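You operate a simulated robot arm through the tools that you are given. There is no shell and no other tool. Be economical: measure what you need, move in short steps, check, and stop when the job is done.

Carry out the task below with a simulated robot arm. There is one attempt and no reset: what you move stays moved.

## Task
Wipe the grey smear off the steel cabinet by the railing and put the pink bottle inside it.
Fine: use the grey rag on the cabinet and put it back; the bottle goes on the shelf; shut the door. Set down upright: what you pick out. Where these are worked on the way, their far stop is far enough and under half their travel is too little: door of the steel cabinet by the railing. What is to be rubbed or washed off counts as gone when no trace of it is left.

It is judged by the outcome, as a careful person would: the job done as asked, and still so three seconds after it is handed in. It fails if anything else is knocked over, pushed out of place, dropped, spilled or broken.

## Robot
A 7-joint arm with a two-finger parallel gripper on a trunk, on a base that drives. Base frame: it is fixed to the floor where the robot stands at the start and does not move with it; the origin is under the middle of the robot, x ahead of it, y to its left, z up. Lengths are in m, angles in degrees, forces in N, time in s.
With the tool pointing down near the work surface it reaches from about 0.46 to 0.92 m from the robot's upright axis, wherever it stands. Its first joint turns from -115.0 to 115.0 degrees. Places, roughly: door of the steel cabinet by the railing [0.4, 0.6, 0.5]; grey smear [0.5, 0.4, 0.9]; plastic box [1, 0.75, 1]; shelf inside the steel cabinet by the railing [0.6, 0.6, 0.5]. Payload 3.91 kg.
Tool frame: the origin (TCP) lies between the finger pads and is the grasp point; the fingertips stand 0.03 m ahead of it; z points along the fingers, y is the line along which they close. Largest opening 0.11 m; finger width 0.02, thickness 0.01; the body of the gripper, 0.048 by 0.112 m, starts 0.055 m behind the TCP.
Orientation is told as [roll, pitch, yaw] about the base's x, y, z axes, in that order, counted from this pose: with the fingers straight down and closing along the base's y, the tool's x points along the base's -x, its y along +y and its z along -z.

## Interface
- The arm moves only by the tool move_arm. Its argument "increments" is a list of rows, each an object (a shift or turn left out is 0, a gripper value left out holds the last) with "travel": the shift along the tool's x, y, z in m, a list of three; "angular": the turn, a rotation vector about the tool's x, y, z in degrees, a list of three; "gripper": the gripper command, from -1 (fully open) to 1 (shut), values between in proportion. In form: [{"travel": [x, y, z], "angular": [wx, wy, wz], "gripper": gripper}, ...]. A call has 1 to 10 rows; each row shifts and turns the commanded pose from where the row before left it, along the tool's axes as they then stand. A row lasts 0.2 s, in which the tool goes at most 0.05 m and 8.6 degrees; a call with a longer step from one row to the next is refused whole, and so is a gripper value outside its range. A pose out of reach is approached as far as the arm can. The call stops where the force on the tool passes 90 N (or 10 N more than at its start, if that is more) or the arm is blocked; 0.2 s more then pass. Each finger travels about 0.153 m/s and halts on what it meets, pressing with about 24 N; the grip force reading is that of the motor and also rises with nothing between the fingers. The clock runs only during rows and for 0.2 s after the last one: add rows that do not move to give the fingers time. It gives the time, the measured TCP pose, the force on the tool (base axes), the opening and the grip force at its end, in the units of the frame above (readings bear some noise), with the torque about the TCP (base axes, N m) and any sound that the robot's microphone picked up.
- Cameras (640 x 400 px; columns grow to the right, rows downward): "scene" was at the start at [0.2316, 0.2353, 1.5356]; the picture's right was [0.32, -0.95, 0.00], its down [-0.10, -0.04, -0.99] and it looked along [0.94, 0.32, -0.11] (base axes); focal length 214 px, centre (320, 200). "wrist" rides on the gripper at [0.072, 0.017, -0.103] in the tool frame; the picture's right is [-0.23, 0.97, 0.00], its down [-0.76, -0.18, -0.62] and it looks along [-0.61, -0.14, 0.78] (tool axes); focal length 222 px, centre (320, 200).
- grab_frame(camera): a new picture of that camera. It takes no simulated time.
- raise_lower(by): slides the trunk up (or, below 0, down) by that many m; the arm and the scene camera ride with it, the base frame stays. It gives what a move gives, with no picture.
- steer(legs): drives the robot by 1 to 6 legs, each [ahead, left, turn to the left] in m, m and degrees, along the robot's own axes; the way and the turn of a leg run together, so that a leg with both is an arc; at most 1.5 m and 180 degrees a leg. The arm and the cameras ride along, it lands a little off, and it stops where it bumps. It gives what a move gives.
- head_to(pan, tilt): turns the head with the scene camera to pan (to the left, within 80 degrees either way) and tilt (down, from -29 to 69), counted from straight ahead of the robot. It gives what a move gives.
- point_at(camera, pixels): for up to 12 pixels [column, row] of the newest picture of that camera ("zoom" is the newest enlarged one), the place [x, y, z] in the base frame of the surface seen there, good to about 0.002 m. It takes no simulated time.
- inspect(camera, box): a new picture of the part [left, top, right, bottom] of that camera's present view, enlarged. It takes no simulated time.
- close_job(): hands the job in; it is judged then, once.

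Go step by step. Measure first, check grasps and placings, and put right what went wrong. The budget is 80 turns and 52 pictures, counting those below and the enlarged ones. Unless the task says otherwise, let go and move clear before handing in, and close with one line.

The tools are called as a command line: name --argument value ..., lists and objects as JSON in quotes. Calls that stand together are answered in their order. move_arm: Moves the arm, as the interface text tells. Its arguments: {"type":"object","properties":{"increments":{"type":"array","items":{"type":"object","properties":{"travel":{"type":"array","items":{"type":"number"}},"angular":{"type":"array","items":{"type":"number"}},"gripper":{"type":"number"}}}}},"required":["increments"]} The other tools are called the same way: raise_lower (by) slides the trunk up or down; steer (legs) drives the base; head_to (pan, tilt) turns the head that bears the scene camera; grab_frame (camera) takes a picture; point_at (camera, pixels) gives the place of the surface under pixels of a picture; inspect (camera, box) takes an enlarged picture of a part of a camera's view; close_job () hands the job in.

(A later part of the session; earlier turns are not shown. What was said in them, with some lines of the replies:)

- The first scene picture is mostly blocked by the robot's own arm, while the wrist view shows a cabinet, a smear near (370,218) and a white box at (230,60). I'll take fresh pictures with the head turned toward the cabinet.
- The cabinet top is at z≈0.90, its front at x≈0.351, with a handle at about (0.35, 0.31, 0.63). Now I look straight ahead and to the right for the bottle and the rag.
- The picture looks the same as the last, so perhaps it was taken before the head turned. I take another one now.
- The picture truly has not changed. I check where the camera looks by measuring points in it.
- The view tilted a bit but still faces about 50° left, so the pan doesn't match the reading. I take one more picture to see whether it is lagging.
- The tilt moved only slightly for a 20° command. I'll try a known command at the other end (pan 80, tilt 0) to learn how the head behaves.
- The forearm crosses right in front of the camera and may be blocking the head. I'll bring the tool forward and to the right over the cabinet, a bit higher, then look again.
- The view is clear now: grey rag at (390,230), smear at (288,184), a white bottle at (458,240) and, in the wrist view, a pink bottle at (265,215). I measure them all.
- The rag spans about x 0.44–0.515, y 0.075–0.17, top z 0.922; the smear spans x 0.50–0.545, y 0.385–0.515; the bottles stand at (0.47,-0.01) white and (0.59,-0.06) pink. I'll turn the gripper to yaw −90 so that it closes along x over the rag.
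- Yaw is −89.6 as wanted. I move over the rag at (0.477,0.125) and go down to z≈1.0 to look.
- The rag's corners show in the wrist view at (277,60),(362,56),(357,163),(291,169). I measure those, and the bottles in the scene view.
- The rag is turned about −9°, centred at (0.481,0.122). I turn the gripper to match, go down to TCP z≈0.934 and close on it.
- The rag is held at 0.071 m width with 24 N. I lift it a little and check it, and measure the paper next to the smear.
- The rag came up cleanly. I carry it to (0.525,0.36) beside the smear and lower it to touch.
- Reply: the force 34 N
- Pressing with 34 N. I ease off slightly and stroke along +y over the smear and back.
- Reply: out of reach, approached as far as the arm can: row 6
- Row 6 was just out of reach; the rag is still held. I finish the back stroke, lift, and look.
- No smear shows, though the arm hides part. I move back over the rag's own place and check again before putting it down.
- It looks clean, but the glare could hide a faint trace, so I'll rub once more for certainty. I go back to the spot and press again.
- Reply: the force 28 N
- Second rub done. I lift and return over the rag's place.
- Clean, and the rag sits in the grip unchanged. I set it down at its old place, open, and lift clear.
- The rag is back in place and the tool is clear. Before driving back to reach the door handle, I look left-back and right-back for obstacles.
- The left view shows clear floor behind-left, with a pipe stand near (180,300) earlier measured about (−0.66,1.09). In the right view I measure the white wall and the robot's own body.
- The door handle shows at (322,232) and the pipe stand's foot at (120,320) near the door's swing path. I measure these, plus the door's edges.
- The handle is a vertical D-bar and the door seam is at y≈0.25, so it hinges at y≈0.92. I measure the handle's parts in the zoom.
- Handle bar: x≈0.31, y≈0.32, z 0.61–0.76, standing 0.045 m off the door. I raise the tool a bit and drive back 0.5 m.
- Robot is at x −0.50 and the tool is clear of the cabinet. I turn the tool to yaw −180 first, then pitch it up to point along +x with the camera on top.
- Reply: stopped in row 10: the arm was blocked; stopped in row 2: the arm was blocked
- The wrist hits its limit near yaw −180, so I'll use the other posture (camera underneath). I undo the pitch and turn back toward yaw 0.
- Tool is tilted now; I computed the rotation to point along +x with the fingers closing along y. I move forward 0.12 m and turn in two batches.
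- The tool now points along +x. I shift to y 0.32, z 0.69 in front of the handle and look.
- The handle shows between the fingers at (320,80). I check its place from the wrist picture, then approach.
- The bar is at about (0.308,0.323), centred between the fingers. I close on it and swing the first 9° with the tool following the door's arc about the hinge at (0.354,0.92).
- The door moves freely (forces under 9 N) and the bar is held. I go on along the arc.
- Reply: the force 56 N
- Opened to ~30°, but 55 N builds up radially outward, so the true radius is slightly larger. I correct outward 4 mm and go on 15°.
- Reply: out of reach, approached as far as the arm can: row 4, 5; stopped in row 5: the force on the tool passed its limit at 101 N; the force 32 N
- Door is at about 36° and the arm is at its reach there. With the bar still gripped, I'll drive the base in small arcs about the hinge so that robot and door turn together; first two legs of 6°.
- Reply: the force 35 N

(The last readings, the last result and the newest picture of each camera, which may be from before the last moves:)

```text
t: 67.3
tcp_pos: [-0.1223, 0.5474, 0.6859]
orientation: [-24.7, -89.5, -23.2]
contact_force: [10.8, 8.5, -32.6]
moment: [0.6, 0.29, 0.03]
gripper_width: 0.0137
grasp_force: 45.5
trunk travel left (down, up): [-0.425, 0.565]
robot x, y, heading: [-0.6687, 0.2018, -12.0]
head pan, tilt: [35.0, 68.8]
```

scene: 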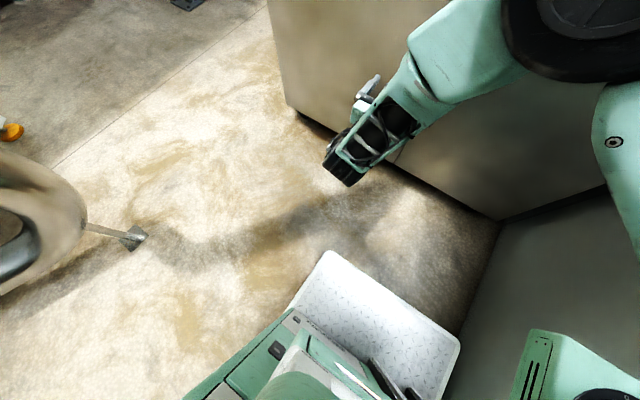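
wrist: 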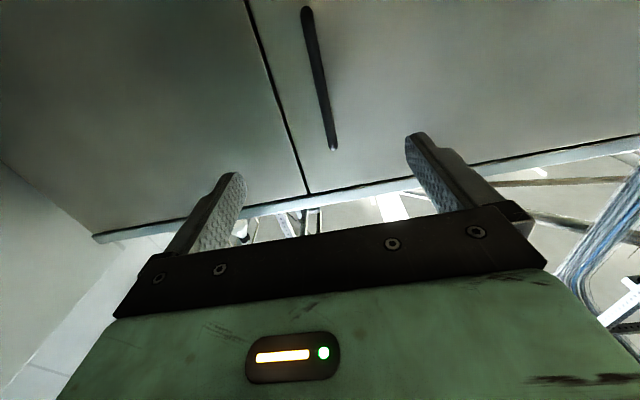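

Works well; the door is at about 48°. Three more legs bring it to ~66° while keeping well away from the pipe at y≥1.05.

steer --legs '[[-0.0964, 0.0892, -6], [-0.0964, 0.0892, -6], [-0.0964, 0.0892, -6]]'

head_to --pan 30 --tilt 35

grab_frame --camera "scene"

```text
t: 70.4
tcp_pos: [-0.2173, 0.709, 0.6866]
orientation: [-32.8, -89.5, -33.3]
contact_force: [-40.2, -17.0, -17.7]
moment: [-0.39, -0.71, -0.15]
gripper_width: 0.0139
grasp_force: 44.6
trunk travel left (down, up): [-0.425, 0.565]
robot x, y, heading: [-0.8447, 0.5492, -30.4]
head pan, tilt: [35.0, 68.8]
```

```text
t: 71.4
tcp_pos: [-0.2164, 0.7077, 0.686]
orientation: [-35.3, -89.5, -30.9]
contact_force: [-9.3, -3.5, 1.3]
moment: [0.4, -0.19, -0.05]
gripper_width: 0.0137
grasp_force: 45.2
trunk travel left (down, up): [-0.425, 0.565]
robot x, y, heading: [-0.8431, 0.5496, -30.0]
head pan, tilt: [30.0, 35.0]
```

```text
25 pictures are left
```

scene: 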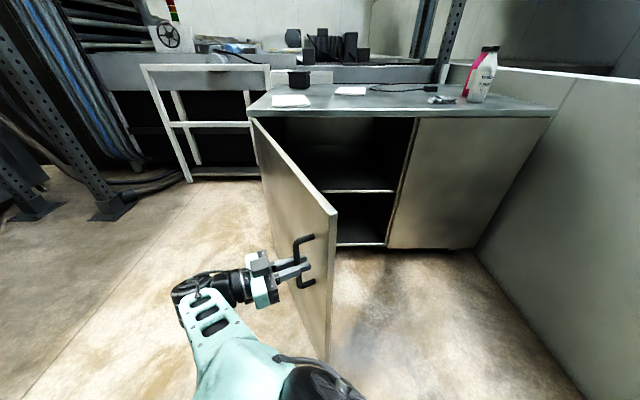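

The door stands at ~66° with the shelf visible at (355,190). I release the handle, back the tool off, and measure the shelf and bottles.

move_arm --increments '[{"gripper": 0}, {"gripper": -0.5}, {"gripper": -0.5}, {"travel": [0, 0, -0.03]}, {"travel": [0, 0, -0.04]}, {"travel": [0, 0, -0.04]}, {}]'

point_at --camera "scene" --pixels '[[355, 190], [325, 188], [392, 189], [370, 178], [350, 170], [410, 150], [315, 150], [363, 243], [340, 225], [474, 85], [487, 85], [328, 150]]'

inspect --camera "scene" --box '[240, 30, 520, 260]'

```text
t: 73.0
tcp_pos: [-0.2344, 0.7304, 0.6859]
orientation: [-36.7, -89.5, -29.5]
contact_force: [0.2, -0.5, -0.7]
moment: [-0.03, -0.01, -0.01]
gripper_width: 0.0825
grasp_force: 0.1
out of reach, approached as far as the arm can: row 4, 5, 6
trunk travel left (down, up): [-0.425, 0.565]
robot x, y, heading: [-0.8476, 0.5481, -30.0]
head pan, tilt: [30.0, 35.0]
```

```text
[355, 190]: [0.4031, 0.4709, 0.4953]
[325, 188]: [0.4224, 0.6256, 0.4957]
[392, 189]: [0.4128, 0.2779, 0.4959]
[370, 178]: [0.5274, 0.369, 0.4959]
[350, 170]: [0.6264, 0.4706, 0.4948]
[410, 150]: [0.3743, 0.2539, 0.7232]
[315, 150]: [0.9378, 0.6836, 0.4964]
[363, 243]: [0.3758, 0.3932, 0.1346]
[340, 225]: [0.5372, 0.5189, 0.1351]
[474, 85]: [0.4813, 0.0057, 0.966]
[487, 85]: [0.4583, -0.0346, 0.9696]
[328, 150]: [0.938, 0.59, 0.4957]
```

```text
1.74 times, centred on (380, 145) of scene
```

zoom: 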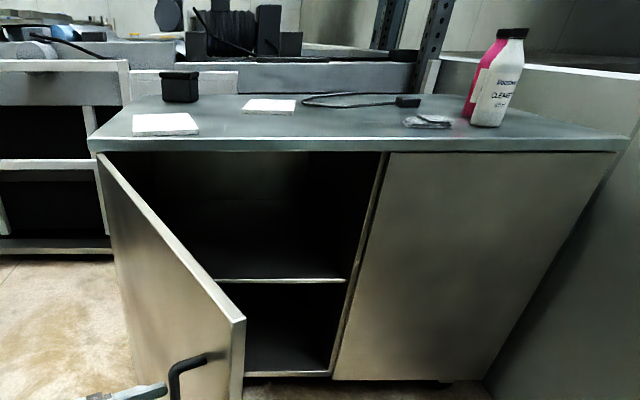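

The shelf is at z≈0.495, x 0.40–0.94. The tool moved back only ~3 cm before its reach limit, so I drive the base a little along the tool's back direction to free the fingers.

steer --legs '[[-0.05, 0.05, 0]]'

inspect --camera "scene" --box '[150, 150, 400, 400]'

```text
t: 74.0
tcp_pos: [-0.2506, 0.8004, 0.6867]
orientation: [-36.2, -89.5, -30.0]
contact_force: [-1.0, 0.0, 0.0]
moment: [0.01, -0.04, 0.01]
gripper_width: 0.0823
grasp_force: 0.0
trunk travel left (down, up): [-0.425, 0.565]
robot x, y, heading: [-0.862, 0.6206, -30.4]
head pan, tilt: [30.0, 35.0]
```

```text
1.60 times, centred on (275, 275) of scene
```

zoom: 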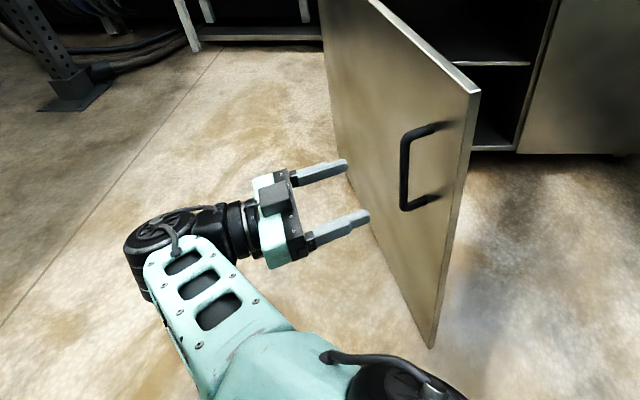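

The tool is free of the handle. I raise the trunk so that the arm passes above the door, then drive right, turn to face ahead, and come forward to the cabinet.

raise_lower --by 0.42

steer --legs '[[0.31, -0.537, 0], [0, 0, 30], [0.68, 0, 0]]'

head_to --pan 15 --tilt 45

grab_frame --camera "scene"

```text
refused: 0.42 is not a number from -0.4 to 0.4
```

```text
t: 75.6
tcp_pos: [-0.2383, 0.6486, 0.6869]
orientation: [4.8, -89.1, -68.7]
contact_force: [33.3, 17.1, -6.7]
moment: [0.25, 0.54, 0.36]
gripper_width: 0.1007
grasp_force: 18.7
trunk travel left (down, up): [-0.425, 0.565]
robot x, y, heading: [-0.8601, 0.4675, -30.3]
head pan, tilt: [30.0, 35.0]
stopped in leg 1: the force on the tool passed its limit at 127 N (the readings are from after the stop); the commanded pose is now the measured one
```

```text
t: 76.4
tcp_pos: [-0.238, 0.6481, 0.6877]
orientation: [6.3, -89.0, -70.1]
contact_force: [34.8, 16.7, -6.1]
moment: [0.26, 0.52, 0.41]
gripper_width: 0.1021
grasp_force: 19.7
trunk travel left (down, up): [-0.425, 0.565]
robot x, y, heading: [-0.8654, 0.4677, -30.3]
head pan, tilt: [15.0, 45.0]
```

```text
22 pictures are left
```

scene: 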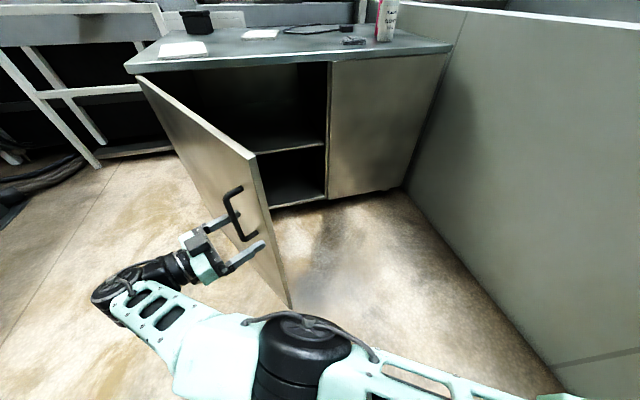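

My mistake: the lift was refused (limit 0.4) and the drive ran anyway, so a finger pressed against the door by the handle; nothing seems damaged. I drive back the same way to free it.

steer --legs '[[-0.076, 0.131, 0]]'

```text
t: 77.8
tcp_pos: [-0.24, 0.8001, 0.6881]
orientation: [9.7, -89.2, -73.9]
contact_force: [-0.1, -0.4, 0.0]
moment: [0.02, 0.03, 0.01]
gripper_width: 0.0826
grasp_force: 0.0
trunk travel left (down, up): [-0.425, 0.565]
robot x, y, heading: [-0.8593, 0.617, -30.5]
head pan, tilt: [15.0, 45.0]
```

Free again with no force. Now I lift the trunk by 0.4 alone.

raise_lower --by 0.4

inspect --camera "scene" --box '[0, 0, 640, 400]'

```text
t: 81.6
tcp_pos: [-0.2403, 0.8011, 1.0882]
orientation: [9.5, -89.2, -73.7]
contact_force: [0.5, -0.2, -0.2]
moment: [0.01, -0.01, -0.02]
gripper_width: 0.0822
grasp_force: 0.1
trunk travel left (down, up): [-0.825, 0.165]
robot x, y, heading: [-0.8637, 0.6183, -30.2]
head pan, tilt: [15.0, 45.0]
```

```text
1.00 times, centred on (320, 200) of scene (not enlarged: the box is as wide or as high as the picture)
```

zoom: 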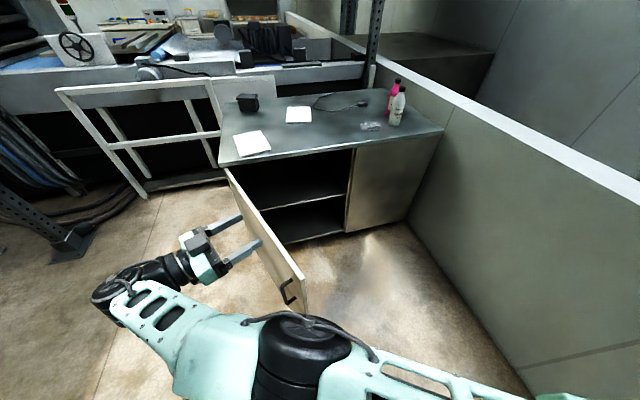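

The gripper is now above the door. I drive right, turn to face ahead, and come forward.

steer --legs '[[0.31, -0.537, 0], [0, 0, 30], [0.6, 0, 0]]'

```text
t: 84.8
tcp_pos: [-0.248, 0.235, 1.0869]
orientation: [4.4, -89.2, -68.5]
contact_force: [-0.8, -0.3, -0.3]
moment: [0.01, 0.02, -0.02]
gripper_width: 0.0824
grasp_force: 0.0
trunk travel left (down, up): [-0.825, 0.165]
robot x, y, heading: [-0.8714, 0.0536, -30.1]
head pan, tilt: [15.0, 45.0]
stopped in leg 1: the robot was blocked; the commanded pose is now the measured one
```

The base bumped, apparently the right partition with its rotated corner. I back off left a bit, then turn and go forward.

steer --legs '[[0, 0.1, 0], [0, 0, 30]]'

```text
t: 87.4
tcp_pos: [-0.3714, 0.6084, 1.0872]
orientation: [6.1, -89.2, -40.3]
contact_force: [-0.4, 0.5, -0.1]
moment: [-0.01, 0.0, 0.0]
gripper_width: 0.0828
grasp_force: 0.0
trunk travel left (down, up): [-0.825, 0.165]
robot x, y, heading: [-0.8146, 0.1404, 0.2]
head pan, tilt: [15.0, 45.0]
```

Turned to heading 0 at (−0.81, 0.14). Now forward to about (−0.16, 0.01).

steer --legs '[[0.65, -0.13, 0]]'

head_to --pan 0 --tilt 50

grab_frame --camera "scene"

```text
t: 91.0
tcp_pos: [0.2748, 0.4777, 1.0884]
orientation: [5.9, -89.1, -40.1]
contact_force: [1.0, 0.7, 0.2]
moment: [0.0, -0.01, 0.03]
gripper_width: 0.0826
grasp_force: 0.1
trunk travel left (down, up): [-0.825, 0.165]
robot x, y, heading: [-0.1743, 0.0091, -0.5]
head pan, tilt: [15.0, 45.0]
```

```text
t: 91.8
tcp_pos: [0.2754, 0.4776, 1.088]
orientation: [5.7, -89.2, -39.8]
contact_force: [-0.8, -0.1, 0.0]
moment: [-0.01, 0.02, 0.02]
gripper_width: 0.0825
grasp_force: 0.0
trunk travel left (down, up): [-0.825, 0.165]
robot x, y, heading: [-0.1716, 0.0119, -0.3]
head pan, tilt: [0.0, 50.0]
```

```text
20 pictures are left
```

scene: 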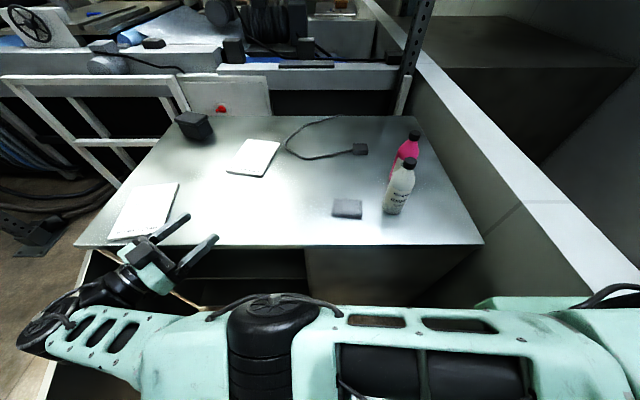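

Clear view: pink bottle at (408,147) behind the white one at (400,185), rag at (347,208), smear gone. I measure the bottles precisely.

inspect --camera "scene" --box '[360, 120, 440, 220]'

```text
4.00 times, centred on (400, 170) of scene
```

zoom: 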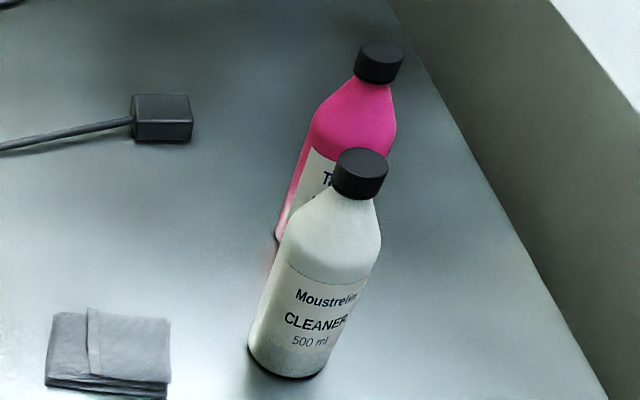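

point_at --camera "zoom" --pixels '[[360, 152], [385, 47], [378, 70], [350, 105], [380, 105], [318, 130], [395, 130], [310, 270], [255, 325], [335, 340], [285, 320], [282, 235]]'

```text
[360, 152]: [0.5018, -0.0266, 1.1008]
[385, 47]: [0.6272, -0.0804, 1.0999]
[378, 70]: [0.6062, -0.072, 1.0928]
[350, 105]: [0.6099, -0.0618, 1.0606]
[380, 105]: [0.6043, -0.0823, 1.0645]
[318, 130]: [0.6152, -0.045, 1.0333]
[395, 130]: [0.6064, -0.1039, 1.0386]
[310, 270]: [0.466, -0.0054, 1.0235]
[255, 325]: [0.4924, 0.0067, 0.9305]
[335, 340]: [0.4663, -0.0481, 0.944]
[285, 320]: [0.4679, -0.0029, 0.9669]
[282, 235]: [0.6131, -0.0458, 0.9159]
```

Pink bottle centre ≈(0.622,−0.075), radius ≈0.03, top 1.10; white ≈(0.496,−0.022). I'll take the pink one from the right-front at heading +45°, pitched 30° down; first turn the heading while rising.

move_arm --increments '[{"travel": [-0.016, 0, 0], "angular": [-7.9, 0, 0]}, {"travel": [-0.016, 0, 0], "angular": [-7.9, 0, 0]}, {"travel": [-0.016, 0, 0], "angular": [-7.9, 0, 0]}, {"travel": [-0.016, 0, 0], "angular": [-7.9, 0, 0]}, {"travel": [-0.016, 0, 0], "angular": [-7.9, 0, 0]}, {"travel": [-0.016, 0, 0], "angular": [-7.9, 0, 0]}, {"travel": [-0.016, 0, 0], "angular": [-7.9, 0, 0]}, {"travel": [-0.016, 0, 0], "angular": [-7.9, 0, 0]}, {"travel": [-0.016, 0, 0], "angular": [-7.9, 0, 0]}, {"travel": [-0.016, 0, 0], "angular": [-7.9, 0, 0]}]'

move_arm --increments '[{"angular": [0, 7.5, 0]}, {"angular": [0, 7.5, 0]}, {"angular": [0, 7.5, 0]}, {"angular": [0, 7.5, 0]}, {}]'

```text
t: 92.7
tcp_pos: [0.3824, 0.3962, 1.0648]
orientation: [-117.6, -81.4, 96.3]
contact_force: [0.3, 0.2, 0.7]
moment: [0.01, 0.0, -0.04]
gripper_width: 0.0825
grasp_force: 0.0
trunk travel left (down, up): [-0.825, 0.165]
robot x, y, heading: [-0.1733, 0.0105, -0.2]
head pan, tilt: [0.0, 50.0]
stopped in row 4: the arm was blocked; the commanded pose is now the measured one
```

```text
t: 93.9
tcp_pos: [0.3818, 0.4014, 1.0657]
orientation: [-15.7, -62.8, -6.9]
contact_force: [0.1, -0.3, 0.8]
moment: [-0.01, -0.01, 0.02]
gripper_width: 0.0828
grasp_force: 0.2
trunk travel left (down, up): [-0.825, 0.165]
robot x, y, heading: [-0.1744, 0.0115, -0.5]
head pan, tilt: [0.0, 50.0]
```

The turn got blocked partway, likely a joint limit in that stretched-left pose. Now heading ≈−24°, down 26°; I move the tool to the front centre and higher, where the wrist has more freedom.

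move_arm --increments '[{"travel": [-0.0249, -0.0353, 0.0091]}, {"travel": [-0.0249, -0.0353, 0.0091]}, {"travel": [-0.0249, -0.0353, 0.0091]}, {"travel": [-0.0249, -0.0353, 0.0091]}, {"travel": [-0.0249, -0.0353, 0.0091]}, {"travel": [-0.0249, -0.0353, 0.0091]}, {"travel": [-0.0249, -0.0353, 0.0091]}, {"travel": [-0.0249, -0.0353, 0.0091]}, {}]'

```text
t: 94.7
tcp_pos: [0.4606, 0.219, 1.082]
orientation: [-35.5, -64.7, 2.5]
contact_force: [0.0, -0.2, 0.8]
moment: [-0.01, -0.03, -0.02]
gripper_width: 0.0827
grasp_force: 0.0
trunk travel left (down, up): [-0.825, 0.165]
robot x, y, heading: [-0.1723, 0.0118, -0.3]
head pan, tilt: [0.0, 50.0]
stopped in row 4: the arm was blocked; the commanded pose is now the measured one
```

Blocked again without any tool force, so an arm joint limit or its own body is in the way. I take a look.

grab_frame --camera "scene"

```text
18 pictures are left
```

scene: 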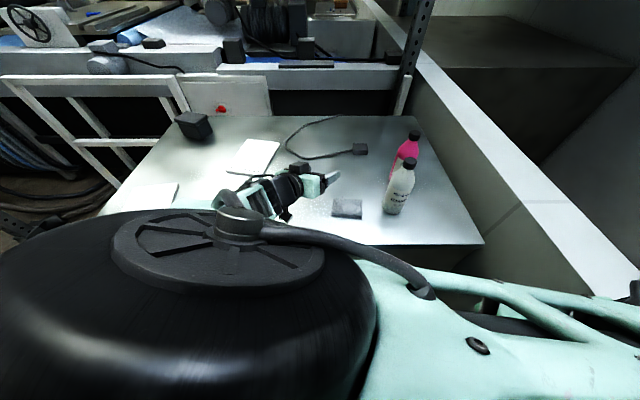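

The elbow (270,260) has come back against the robot's head, so the arm needs to be more stretched. I drive back 0.22 m, then extend the tool forward.

steer --legs '[[-0.22, 0, 0]]'

raise_lower --by 0.15

```text
t: 96.4
tcp_pos: [0.2364, 0.22, 1.0824]
orientation: [-35.6, -64.6, 2.8]
contact_force: [1.0, 0.2, 0.4]
moment: [-0.05, -0.03, -0.02]
gripper_width: 0.0825
grasp_force: 0.1
trunk travel left (down, up): [-0.825, 0.165]
robot x, y, heading: [-0.3952, 0.0091, 0.1]
head pan, tilt: [0.0, 50.0]
```

```text
t: 98.1
tcp_pos: [0.2358, 0.2207, 1.2318]
orientation: [-35.5, -64.7, 2.9]
contact_force: [-0.1, 0.2, 0.3]
moment: [-0.01, 0.02, -0.01]
gripper_width: 0.0825
grasp_force: 0.1
trunk travel left (down, up): [-0.975, 0.015]
robot x, y, heading: [-0.3974, 0.0102, -0.1]
head pan, tilt: [0.0, 50.0]
```

Robot at x −0.395 with the trunk up. I extend the tool forward to about (0.45, 0.07, 1.23), then turn to heading +45°, 30° down.

move_arm --increments '[{"travel": [-0.0151, -0.0033, 0.0416]}, {"travel": [-0.0151, -0.0033, 0.0416]}, {"travel": [-0.0151, -0.0033, 0.0416]}, {"travel": [-0.0151, -0.0033, 0.0416]}, {"travel": [-0.0151, -0.0033, 0.0416]}, {"travel": [-0.0151, -0.0033, 0.0416]}, {}]'

move_arm --increments '[{"angular": [-8.04, -0.2, -2.33]}, {"angular": [-8.04, -0.2, -2.33]}, {"angular": [-8.04, -0.2, -2.33]}, {"angular": [-8.04, -0.2, -2.33]}, {"angular": [-8.04, -0.2, -2.33]}, {"angular": [-8.04, -0.2, -2.33]}, {"angular": [-8.04, -0.2, -2.33]}, {"angular": [-8.04, -0.2, -2.33]}, {"angular": [-8.04, -0.2, -2.33]}, {}]'

```text
t: 99.7
tcp_pos: [0.4571, 0.0697, 1.2323]
orientation: [-35.6, -64.7, 2.6]
contact_force: [0.2, -0.8, 0.6]
moment: [0.0, 0.0, 0.01]
gripper_width: 0.0825
grasp_force: 0.1
trunk travel left (down, up): [-0.975, 0.015]
robot x, y, heading: [-0.3971, 0.0121, -0.1]
head pan, tilt: [0.0, 50.0]
```

```text
t: 101.9
tcp_pos: [0.4552, 0.0687, 1.2317]
orientation: [0.0, -60.1, 44.8]
contact_force: [-0.1, 0.9, 0.1]
moment: [0.02, 0.01, 0.03]
gripper_width: 0.0824
grasp_force: 0.1
trunk travel left (down, up): [-0.975, 0.015]
robot x, y, heading: [-0.398, 0.0108, -0.2]
head pan, tilt: [0.0, 50.0]
```

Orientation is exactly as wanted (0,−60,45). I drive ahead 0.12 m for reach, at a height clear of the bottles.

steer --legs '[[0.12, 0, 0]]'

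move_arm --increments '[{"travel": [0.0207, -0.027, -0.0359], "gripper": -0.75}, {"travel": [0.0207, -0.027, -0.0359]}, {"travel": [0.0207, -0.027, -0.0359]}, {"travel": [0.0207, -0.027, -0.0359]}, {"travel": [0.0207, -0.027, -0.0359]}, {}]'

```text
t: 103.2
tcp_pos: [0.5762, 0.0677, 1.2323]
orientation: [0.0, -60.0, 44.6]
contact_force: [0.1, -0.3, 1.0]
moment: [0.02, 0.01, 0.0]
gripper_width: 0.0827
grasp_force: 0.1
trunk travel left (down, up): [-0.975, 0.015]
robot x, y, heading: [-0.2752, 0.0102, -0.0]
head pan, tilt: [0.0, 50.0]
```

```text
t: 104.6
tcp_pos: [0.523, -0.1745, 1.2304]
orientation: [-0.1, -60.1, 44.8]
contact_force: [0.2, 0.2, -0.2]
moment: [0.03, 0.02, 0.01]
gripper_width: 0.0961
grasp_force: 0.0
trunk travel left (down, up): [-0.975, 0.015]
robot x, y, heading: [-0.2764, 0.0093, -0.0]
head pan, tilt: [0.0, 50.0]
```

At the pre-approach point. I descend 0.15 m and check with both cameras.

move_arm --increments '[{"travel": [0.0325, 0, 0.0188]}, {"travel": [0.0325, 0, 0.0188]}, {"travel": [0.0325, 0, 0.0188]}, {"travel": [0.0325, 0, 0.0188]}, {}]'

grab_frame --camera "wrist"

grab_frame --camera "scene"

```text
t: 105.8
tcp_pos: [0.5244, -0.172, 1.0814]
orientation: [-0.1, -60.1, 44.7]
contact_force: [-0.3, -0.2, -0.8]
moment: [0.01, 0.02, 0.0]
gripper_width: 0.0961
grasp_force: 0.2
trunk travel left (down, up): [-0.975, 0.015]
robot x, y, heading: [-0.2778, 0.0101, 0.0]
head pan, tilt: [0.0, 50.0]
```

```text
17 pictures are left
```

wrist: 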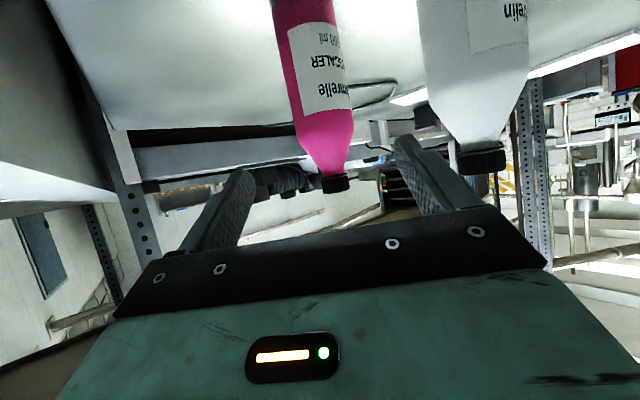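

```text
16 pictures are left
```

scene: 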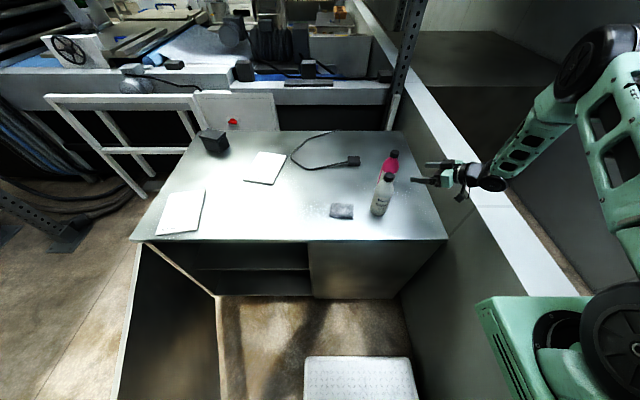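

The approach is clear: pink at column ~325 between the fingers, white to the side at ~470. I measure the pink body's edges to centre the grasp.

point_at --camera "wrist" --pixels '[[292, 90], [322, 80], [349, 100], [334, 183], [430, 90], [520, 90], [475, 60], [310, 20]]'

```text
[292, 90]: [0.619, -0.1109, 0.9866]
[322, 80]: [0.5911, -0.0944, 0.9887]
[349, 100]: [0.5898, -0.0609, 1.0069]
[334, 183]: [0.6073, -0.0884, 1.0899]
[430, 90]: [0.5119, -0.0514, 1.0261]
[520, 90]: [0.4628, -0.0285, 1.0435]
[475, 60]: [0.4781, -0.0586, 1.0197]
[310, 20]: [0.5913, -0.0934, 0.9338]
```

Pink's centre is ≈(0.617,−0.074); I need 0.156 m along the tool axis and 4 mm sideways. I advance and check.

move_arm --increments '[{"travel": [0, 0.004, 0.03]}, {"travel": [0, 0, 0.04]}, {"travel": [0, 0, 0.04]}, {"travel": [0, 0, 0.03]}, {"travel": [0, 0, 0.015]}, {}]'

```text
t: 107.2
tcp_pos: [0.6152, -0.0754, 1.0041]
orientation: [-0.1, -60.0, 44.6]
contact_force: [0.3, -1.2, 0.4]
moment: [-0.01, 0.01, 0.0]
gripper_width: 0.096
grasp_force: 0.1
trunk travel left (down, up): [-0.975, 0.015]
robot x, y, heading: [-0.277, 0.0103, -0.0]
head pan, tilt: [0.0, 50.0]
```

No contact so far. I close on the bottle.

move_arm --increments '[{"gripper": -0.2}, {"gripper": 0.2}, {"gripper": 1}, {"gripper": 1}, {"gripper": 1}]'

inspect --camera "scene" --box '[350, 130, 510, 230]'

```text
t: 108.4
tcp_pos: [0.6162, -0.0757, 1.0051]
orientation: [-0.1, -59.9, 44.8]
contact_force: [2.4, -0.6, 0.9]
moment: [0.01, -0.06, -0.02]
gripper_width: 0.0644
grasp_force: 24.4
trunk travel left (down, up): [-0.975, 0.015]
robot x, y, heading: [-0.2756, 0.0081, -0.0]
head pan, tilt: [0.0, 50.0]
```

```text
4.00 times, centred on (430, 180) of scene
```

zoom: 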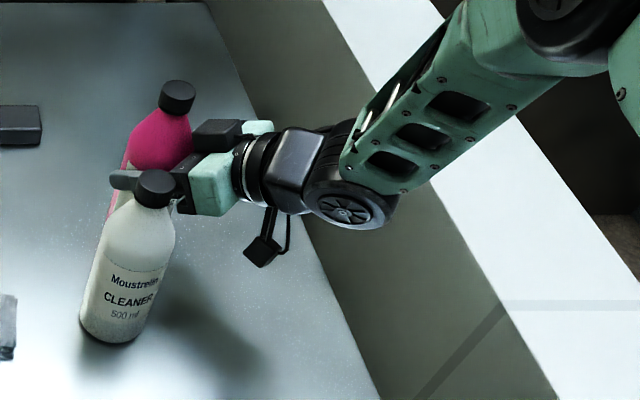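

The bottle is held at 0.064 m with 24 N. I lift straight up 0.27 m.

move_arm --increments '[{"travel": [-0.02, 0, -0.0115]}, {"travel": [-0.039, 0, -0.0225]}, {"travel": [-0.039, 0, -0.0225]}, {"travel": [-0.039, 0, -0.0225]}, {"travel": [-0.039, 0, -0.0225]}, {"travel": [-0.039, 0, -0.0225]}, {"travel": [-0.02, 0, -0.0115]}, {}]'

```text
t: 110.2
tcp_pos: [0.6164, -0.0763, 1.2746]
orientation: [0.0, -59.9, 44.8]
contact_force: [1.4, 0.9, -5.2]
moment: [0.01, 0.02, -0.03]
gripper_width: 0.0646
grasp_force: 24.4
trunk travel left (down, up): [-0.975, 0.015]
robot x, y, heading: [-0.278, 0.0119, -0.3]
head pan, tilt: [0.0, 50.0]
```

The bottle is up and safe (5 N load). I drive back 0.45 m to bring it out over the open floor in front.

steer --legs '[[-0.45, 0, 0]]'

move_arm --increments '[{"travel": [0.035, 0.0283, 0.02], "angular": [0, 0, 0]}, {}]'

```text
t: 112.9
tcp_pos: [0.1693, -0.0743, 1.2735]
orientation: [0.0, -60.0, 44.8]
contact_force: [0.9, -0.4, -4.5]
moment: [-0.01, -0.01, 0.0]
gripper_width: 0.0643
grasp_force: 23.8
trunk travel left (down, up): [-0.975, 0.015]
robot x, y, heading: [-0.7227, 0.0114, 0.0]
head pan, tilt: [0.0, 50.0]
```

```text
t: 113.5
tcp_pos: [0.149, -0.0528, 1.2338]
orientation: [0.0, -60.0, 44.8]
contact_force: [-0.9, -0.3, -4.9]
moment: [-0.04, 0.0, -0.03]
gripper_width: 0.0645
grasp_force: 23.9
trunk travel left (down, up): [-0.975, 0.015]
robot x, y, heading: [-0.7239, 0.0096, 0.4]
head pan, tilt: [0.0, 50.0]
```

I turn the tool about the vertical to heading ~10° and shift left to y≈0.21, keeping the bottle upright.

move_arm --increments '[{"angular": [6.06, 0, 3.5]}, {"angular": [6.06, 0, 3.5]}, {"angular": [6.06, 0, 3.5]}, {"angular": [6.06, 0, 3.5]}, {"angular": [6.06, 0, 3.5]}, {}]'

move_arm --increments '[{"travel": [-0.0013, 0.044, 0.0023]}, {"travel": [-0.0013, 0.044, 0.0023]}, {"travel": [-0.0013, 0.044, 0.0023]}, {"travel": [-0.0013, 0.044, 0.0023]}, {"travel": [-0.0013, 0.044, 0.0023]}, {"travel": [-0.0013, 0.044, 0.0023]}, {}]'

```text
t: 114.9
tcp_pos: [0.148, -0.0545, 1.2344]
orientation: [-0.1, -60.0, 9.8]
contact_force: [0.3, 0.1, -5.7]
moment: [-0.02, -0.02, 0.0]
gripper_width: 0.0642
grasp_force: 24.9
trunk travel left (down, up): [-0.975, 0.015]
robot x, y, heading: [-0.7267, 0.0124, 0.1]
head pan, tilt: [0.0, 50.0]
```

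```text
t: 116.5
tcp_pos: [0.1175, 0.2103, 1.2338]
orientation: [0.0, -59.9, 9.9]
contact_force: [-0.8, 1.2, -4.6]
moment: [0.0, 0.0, -0.02]
gripper_width: 0.0644
grasp_force: 24.1
trunk travel left (down, up): [-0.975, 0.015]
robot x, y, heading: [-0.7272, 0.0101, 0.0]
head pan, tilt: [0.0, 50.0]
```

Steady and upright. I lower the trunk by 0.595 in two steps, in the clear in front of the cabinet.

raise_lower --by -0.3

raise_lower --by -0.295

head_to --pan 15 --tilt 30

grab_frame --camera "scene"

```text
t: 119.5
tcp_pos: [0.1179, 0.21, 0.9344]
orientation: [0.0, -60.0, 9.7]
contact_force: [0.2, 0.0, -4.8]
moment: [-0.03, 0.0, 0.0]
gripper_width: 0.0643
grasp_force: 23.4
trunk travel left (down, up): [-0.675, 0.315]
robot x, y, heading: [-0.7227, 0.0124, 0.3]
head pan, tilt: [0.0, 50.0]
```

```text
t: 122.4
tcp_pos: [0.1183, 0.2086, 0.6401]
orientation: [0.0, -60.0, 9.9]
contact_force: [-0.1, -0.2, -4.5]
moment: [-0.03, 0.03, 0.03]
gripper_width: 0.0642
grasp_force: 24.7
trunk travel left (down, up): [-0.38, 0.61]
robot x, y, heading: [-0.7299, 0.0107, 0.1]
head pan, tilt: [0.0, 50.0]
```

```text
t: 123.3
tcp_pos: [0.1187, 0.2101, 0.6408]
orientation: [-0.1, -60.0, 9.8]
contact_force: [-0.5, -0.1, -5.4]
moment: [0.01, 0.01, 0.04]
gripper_width: 0.0645
grasp_force: 24.3
trunk travel left (down, up): [-0.38, 0.61]
robot x, y, heading: [-0.7258, 0.0102, -0.0]
head pan, tilt: [15.0, 30.0]
```

```text
14 pictures are left
```

scene: 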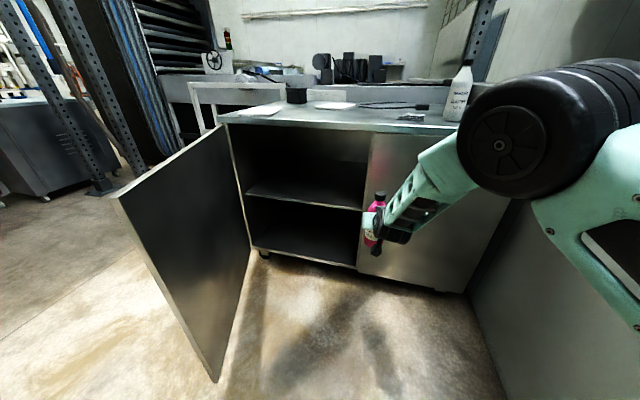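

The bottle hangs upright at (375,220), with the open door to the left. I check the door edge's place before driving in.

point_at --camera "scene" --pixels '[[118, 200], [150, 260], [210, 372], [232, 130], [365, 150], [300, 190], [378, 200], [370, 245]]'

```text
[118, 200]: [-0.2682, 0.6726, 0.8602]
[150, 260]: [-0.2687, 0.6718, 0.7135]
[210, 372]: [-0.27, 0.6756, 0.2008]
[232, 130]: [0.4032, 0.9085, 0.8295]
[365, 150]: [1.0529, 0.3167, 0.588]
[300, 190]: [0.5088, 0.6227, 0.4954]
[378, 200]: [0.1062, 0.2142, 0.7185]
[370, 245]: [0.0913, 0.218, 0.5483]
```

Door edge is at (−0.27,0.67), leaving a free lane. I check how far forward the elbow and forearm sit so that they don't meet the cabinet's top edge.

point_at --camera "scene" --pixels '[[470, 130], [500, 145], [440, 160], [410, 200], [395, 222], [480, 185], [560, 100]]'

steer --legs '[[0, 0.25, 0]]'

```text
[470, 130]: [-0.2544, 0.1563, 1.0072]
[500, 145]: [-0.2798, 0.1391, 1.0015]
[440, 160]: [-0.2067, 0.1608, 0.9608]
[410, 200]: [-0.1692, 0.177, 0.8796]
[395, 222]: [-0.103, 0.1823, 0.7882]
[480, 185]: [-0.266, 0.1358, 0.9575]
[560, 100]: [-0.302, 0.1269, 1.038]
```

```text
t: 125.1
tcp_pos: [0.1181, 0.4602, 0.6393]
orientation: [-0.1, -59.9, 9.8]
contact_force: [0.1, -0.3, -5.1]
moment: [0.0, -0.03, 0.03]
gripper_width: 0.0642
grasp_force: 24.3
trunk travel left (down, up): [-0.38, 0.61]
robot x, y, heading: [-0.7236, 0.2626, -0.2]
head pan, tilt: [15.0, 30.0]
```

Forearm stays outside the cabinet and passes under the top edge. I drive ahead 0.38 m to bring the bottle over the shelf.

steer --legs '[[0.2, 0, 0], [0.18, 0, 0]]'

grab_frame --camera "scene"

grab_frame --camera "wrist"

```text
t: 127.8
tcp_pos: [0.4978, 0.4605, 0.6396]
orientation: [-0.1, -60.1, 9.9]
contact_force: [0.2, -0.7, -4.4]
moment: [0.02, 0.01, 0.0]
gripper_width: 0.0643
grasp_force: 23.8
trunk travel left (down, up): [-0.38, 0.61]
robot x, y, heading: [-0.3449, 0.2614, 0.5]
head pan, tilt: [15.0, 30.0]
```

```text
13 pictures are left
```

scene: 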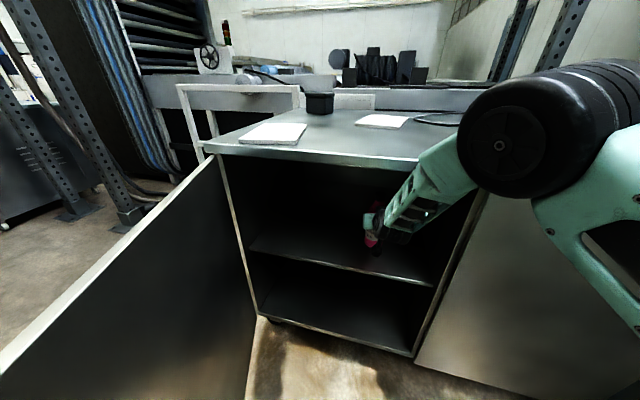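

```text
12 pictures are left
```

wrist: 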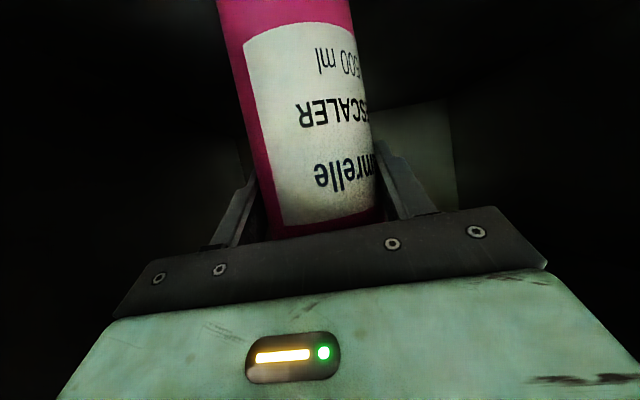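

The bottle is over the shelf, well inside. I lower it 0.036 m, then gently until the load is taken.

move_arm --increments '[{"travel": [0.0156, 0, 0.009]}, {"travel": [0.0156, 0, 0.009]}, {}, {"travel": [0.0017, 0, 0.001]}, {}]'

```text
t: 129.0
tcp_pos: [0.4968, 0.4611, 0.6028]
orientation: [0.0, -59.9, 9.9]
contact_force: [0.0, 0.5, -4.5]
moment: [0.03, 0.0, -0.01]
gripper_width: 0.0645
grasp_force: 23.8
trunk travel left (down, up): [-0.38, 0.61]
robot x, y, heading: [-0.3483, 0.2625, 0.3]
head pan, tilt: [15.0, 30.0]
```

Still carrying the full load at z 0.603, so I go down 2 mm at a time.

move_arm --increments '[{"travel": [0.0017, 0, 0.001]}, {}, {"travel": [0.0012, 0, 0.0007]}, {}]'

```text
t: 130.0
tcp_pos: [0.4978, 0.4619, 0.5995]
orientation: [0.0, -60.1, 9.8]
contact_force: [-3.1, -1.8, 3.5]
moment: [-0.03, 0.49, 0.1]
gripper_width: 0.0644
grasp_force: 24.0
trunk travel left (down, up): [-0.38, 0.61]
robot x, y, heading: [-0.3457, 0.2606, -0.0]
head pan, tilt: [15.0, 30.0]
```

The load has shifted to the shelf (+3.5 N). I open the fingers and back out along the tool axis.

move_arm --increments '[{"gripper": 0}, {"gripper": -0.4}, {"gripper": -0.8}, {"gripper": -0.8}, {"travel": [0, 0, -0.02]}, {"travel": [0, 0, -0.03]}, {"travel": [0, 0, -0.04]}, {"travel": [0.015, 0, -0.04]}, {}]'

grab_frame --camera "wrist"

```text
t: 132.0
tcp_pos: [0.3796, 0.4414, 0.6508]
orientation: [0.0, -60.0, 9.9]
contact_force: [0.0, -0.1, 0.3]
moment: [0.0, -0.03, 0.0]
gripper_width: 0.0988
grasp_force: 0.2
trunk travel left (down, up): [-0.38, 0.61]
robot x, y, heading: [-0.3432, 0.2612, 0.1]
head pan, tilt: [15.0, 30.0]
```

```text
11 pictures are left
```

wrist: 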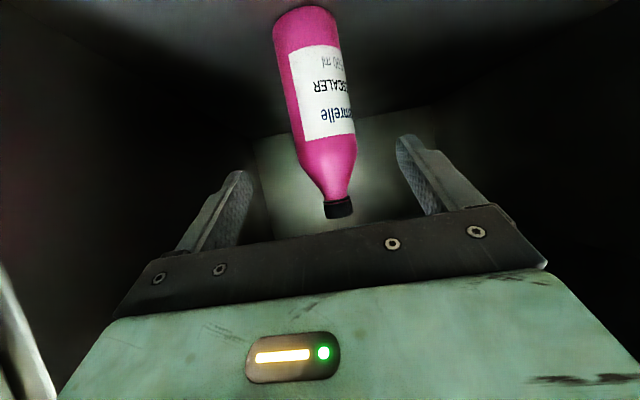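

The bottle stands upright on the shelf. I drive straight back 0.7 m out of the cabinet, in the free lane.

steer --legs '[[-0.35, 0, 0], [-0.33, 0, 0]]'

grab_frame --camera "scene"

```text
t: 136.1
tcp_pos: [-0.3023, 0.4388, 0.6492]
orientation: [-0.1, -60.1, 9.8]
contact_force: [-0.2, -0.7, 0.0]
moment: [0.01, -0.03, 0.02]
gripper_width: 0.0993
grasp_force: 0.2
trunk travel left (down, up): [-0.38, 0.61]
robot x, y, heading: [-1.0267, 0.2618, 0.3]
head pan, tilt: [15.0, 30.0]
```

```text
10 pictures are left
```

scene: 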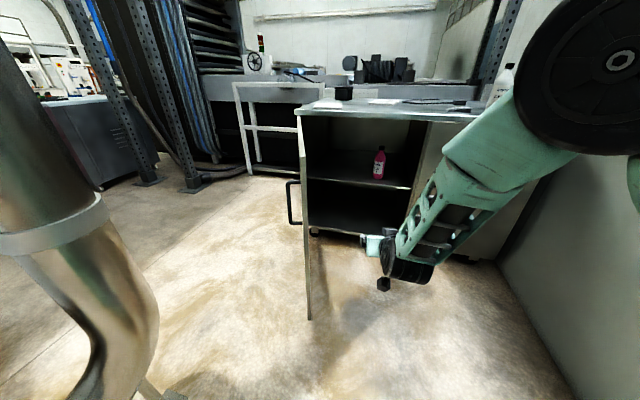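

The pink bottle stands on the shelf at (379,163). The pipe on the left is near, so I measure it.

point_at --camera "scene" --pixels '[[105, 200], [60, 150], [155, 310], [130, 280], [100, 215], [305, 240], [290, 200], [308, 310], [379, 163], [175, 395]]'

```text
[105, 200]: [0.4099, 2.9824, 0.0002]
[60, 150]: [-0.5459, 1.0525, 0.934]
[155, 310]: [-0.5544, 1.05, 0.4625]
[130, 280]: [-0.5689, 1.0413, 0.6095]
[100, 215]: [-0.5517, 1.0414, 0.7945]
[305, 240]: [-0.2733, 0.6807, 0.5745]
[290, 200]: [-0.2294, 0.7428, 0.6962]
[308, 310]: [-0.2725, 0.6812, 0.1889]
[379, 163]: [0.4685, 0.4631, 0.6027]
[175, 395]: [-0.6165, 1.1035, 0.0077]
```

The bottle is fine at (0.47+, 0.46). To close the door I'll push its outer face low (below the handle) with closed fingertips: close the gripper, turn heading to −8°, retract 0.1 m and shift left 0.12 m.

move_arm --increments '[{"angular": [5.2, 0, 3], "gripper": 1}, {"angular": [5.2, 0, 3]}, {"angular": [5.2, 0, 3]}, {"travel": [0.0145, 0.0262, -0.0251]}, {"travel": [0.0145, 0.0262, -0.0251]}, {"travel": [0.0145, 0.0262, -0.0251]}, {"travel": [0.0145, 0.0262, -0.0251]}, {}]'

raise_lower --by -0.235

```text
t: 137.8
tcp_pos: [-0.4035, 0.5605, 0.6512]
orientation: [-0.1, -60.0, -8.1]
contact_force: [0.4, -0.9, 0.1]
moment: [-0.03, -0.03, 0.01]
gripper_width: 0.0003
grasp_force: 24.2
trunk travel left (down, up): [-0.38, 0.61]
robot x, y, heading: [-1.027, 0.2614, -0.0]
head pan, tilt: [15.0, 30.0]
```

```text
t: 140.3
tcp_pos: [-0.4028, 0.5597, 0.4165]
orientation: [-0.2, -60.1, -8.2]
contact_force: [-0.4, 0.0, -0.6]
moment: [-0.01, 0.0, 0.04]
gripper_width: 0.0002
grasp_force: 23.6
trunk travel left (down, up): [-0.145, 0.845]
robot x, y, heading: [-1.0263, 0.26, -0.1]
head pan, tilt: [15.0, 30.0]
```

Tip at about (−0.377,0.556,0.40). I drive left 0.22 m to get outside the door's edge, then ahead 0.235 m along its outer face.

steer --legs '[[0, 0.235, 0], [0.235, 0, 0]]'

grab_frame --camera "scene"

```text
t: 143.4
tcp_pos: [-0.1649, 0.7983, 0.4162]
orientation: [-0.1, -60.1, -8.1]
contact_force: [0.4, 0.1, -0.9]
moment: [-0.01, -0.01, -0.02]
gripper_width: 0.0002
grasp_force: 24.1
trunk travel left (down, up): [-0.145, 0.845]
robot x, y, heading: [-0.791, 0.4994, -0.1]
head pan, tilt: [15.0, 30.0]
```

```text
9 pictures are left
```

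scene: 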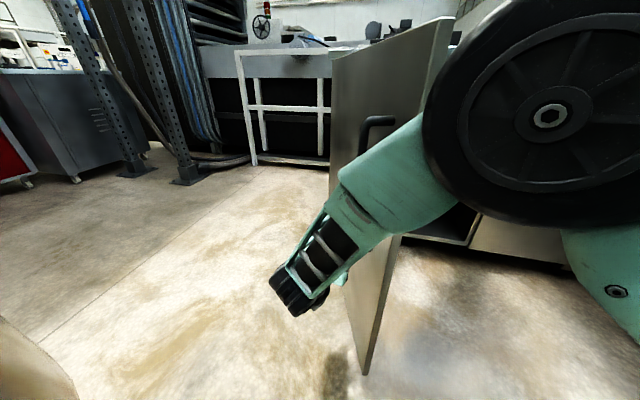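

The tip is outside the door's outer face (door at ~69°). I push the door along its arc by driving: first three legs to about 25°.

steer --legs '[[0.048, -0.184, 0], [0.095, -0.104, 0]]'

grab_frame --camera "scene"

```text
t: 145.9
tcp_pos: [-0.0211, 0.5098, 0.4161]
orientation: [-0.1, -60.0, -8.2]
contact_force: [0.5, 0.1, -0.1]
moment: [0.0, 0.02, -0.04]
gripper_width: 0.0
grasp_force: 24.0
trunk travel left (down, up): [-0.145, 0.845]
robot x, y, heading: [-0.646, 0.2123, -0.2]
head pan, tilt: [15.0, 30.0]
```

```text
8 pictures are left
```

scene: 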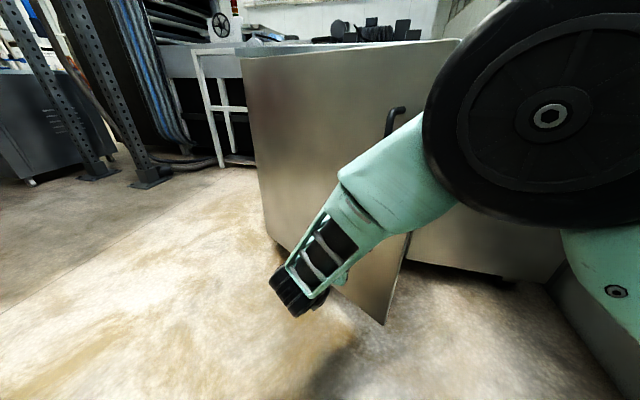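

The door is swinging shut with the push, now about 35–40°. I continue along the arc.

steer --legs '[[0.119, -0.075, 0], [0.134, -0.043, 0]]'

grab_frame --camera "scene"

```text
t: 148.2
tcp_pos: [0.2341, 0.3906, 0.4157]
orientation: [-0.1, -59.9, -8.3]
contact_force: [0.0, -0.7, -0.2]
moment: [-0.01, 0.0, -0.02]
gripper_width: 0.0
grasp_force: 24.4
trunk travel left (down, up): [-0.145, 0.845]
robot x, y, heading: [-0.3931, 0.0986, -0.2]
head pan, tilt: [15.0, 30.0]
```

```text
7 pictures are left
```

scene: 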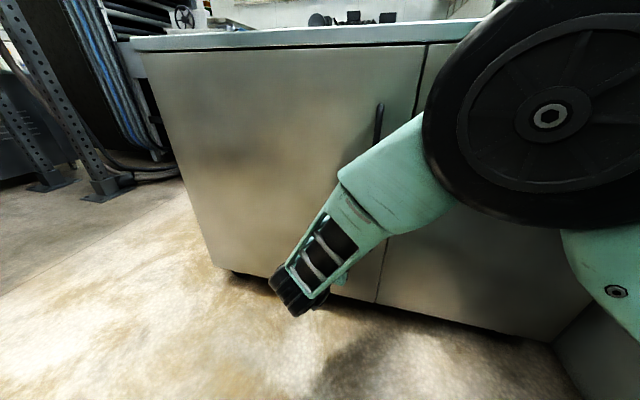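

The door looks nearly shut. I measure its face near the free edge and by the hinge, and the neighbouring panel.

point_at --camera "scene" --pixels '[[410, 80], [400, 110], [350, 150], [250, 120], [160, 100], [437, 80], [425, 230]]'

move_arm --increments '[{"travel": [-0.0124, 0, 0.0215]}, {"travel": [-0.0124, 0, 0.0215]}, {"travel": [-0.0124, 0, 0.0215]}, {"travel": [-0.005, 0, 0.0087]}, {"travel": [-0.004, 0, 0.007]}, {}]'

```text
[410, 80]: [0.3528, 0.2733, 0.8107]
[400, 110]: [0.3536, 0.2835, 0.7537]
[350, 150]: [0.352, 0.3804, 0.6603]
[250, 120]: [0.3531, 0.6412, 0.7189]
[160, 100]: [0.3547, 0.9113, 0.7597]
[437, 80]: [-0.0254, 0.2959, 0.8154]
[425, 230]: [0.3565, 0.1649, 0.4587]
```

```text
t: 149.6
tcp_pos: [0.3201, 0.3772, 0.4169]
orientation: [0.0, -59.7, -8.2]
contact_force: [-62.8, -20.2, 18.3]
moment: [-0.08, -0.1, -0.45]
gripper_width: 0.0
grasp_force: 24.1
trunk travel left (down, up): [-0.145, 0.845]
robot x, y, heading: [-0.3886, 0.0918, -0.3]
head pan, tilt: [15.0, 30.0]
```

The door's face is flush at x≈0.353 from edge to hinge, and a 63 N press confirms it is against its stop. I back away and take a last look.

move_arm --increments '[{"travel": [0.01, 0, -0.0175]}, {"travel": [0.02, 0, -0.035]}, {"travel": [0.02, 0, -0.035]}, {}]'

steer --legs '[[-0.35, 0, 0]]'

raise_lower --by 0.4

grab_frame --camera "scene"

```text
t: 150.6
tcp_pos: [0.2245, 0.3909, 0.4159]
orientation: [-0.1, -60.0, -8.5]
contact_force: [0.0, 0.4, 0.1]
moment: [-0.01, -0.01, 0.0]
gripper_width: 0.0
grasp_force: 24.0
trunk travel left (down, up): [-0.145, 0.845]
robot x, y, heading: [-0.392, 0.0929, -0.1]
head pan, tilt: [15.0, 30.0]
```

```text
t: 152.8
tcp_pos: [-0.1247, 0.3909, 0.4174]
orientation: [-0.1, -60.0, -8.5]
contact_force: [-0.5, -0.9, -0.5]
moment: [0.01, 0.02, 0.02]
gripper_width: 0.0
grasp_force: 24.3
trunk travel left (down, up): [-0.145, 0.845]
robot x, y, heading: [-0.7424, 0.0948, -0.3]
head pan, tilt: [15.0, 30.0]
```

```text
t: 156.7
tcp_pos: [-0.1255, 0.3911, 0.8167]
orientation: [-0.1, -60.0, -8.4]
contact_force: [1.0, -0.1, 0.2]
moment: [0.05, 0.01, 0.01]
gripper_width: 0.0
grasp_force: 24.6
trunk travel left (down, up): [-0.545, 0.445]
robot x, y, heading: [-0.7407, 0.0967, -0.3]
head pan, tilt: [15.0, 30.0]
```

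```text
6 pictures are left
```

scene: 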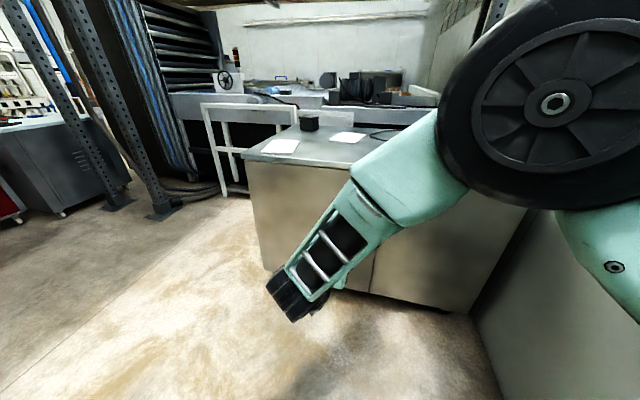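

The door is shut. One enlarged look at the top to check for any leftover smear from this angle.

inspect --camera "scene" --box '[235, 100, 435, 200]'

```text
3.20 times, centred on (335, 150) of scene
```

zoom: 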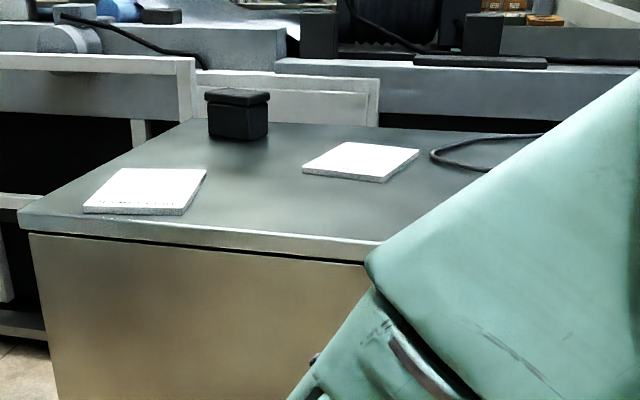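

The top is clean between the two pads, the door is shut flush, and the arm is clear, so I hand the job in.

close_job

```text
The job is handed in.
```

The grey smear is gone, the rag is back in its place, the pink bottle stands upright on the shelf and the cabinet door is shut. While working, the gripper once pressed against the open door by its handle and the base once bumped the right-hand partition. I saw no damage or anything moved by either.
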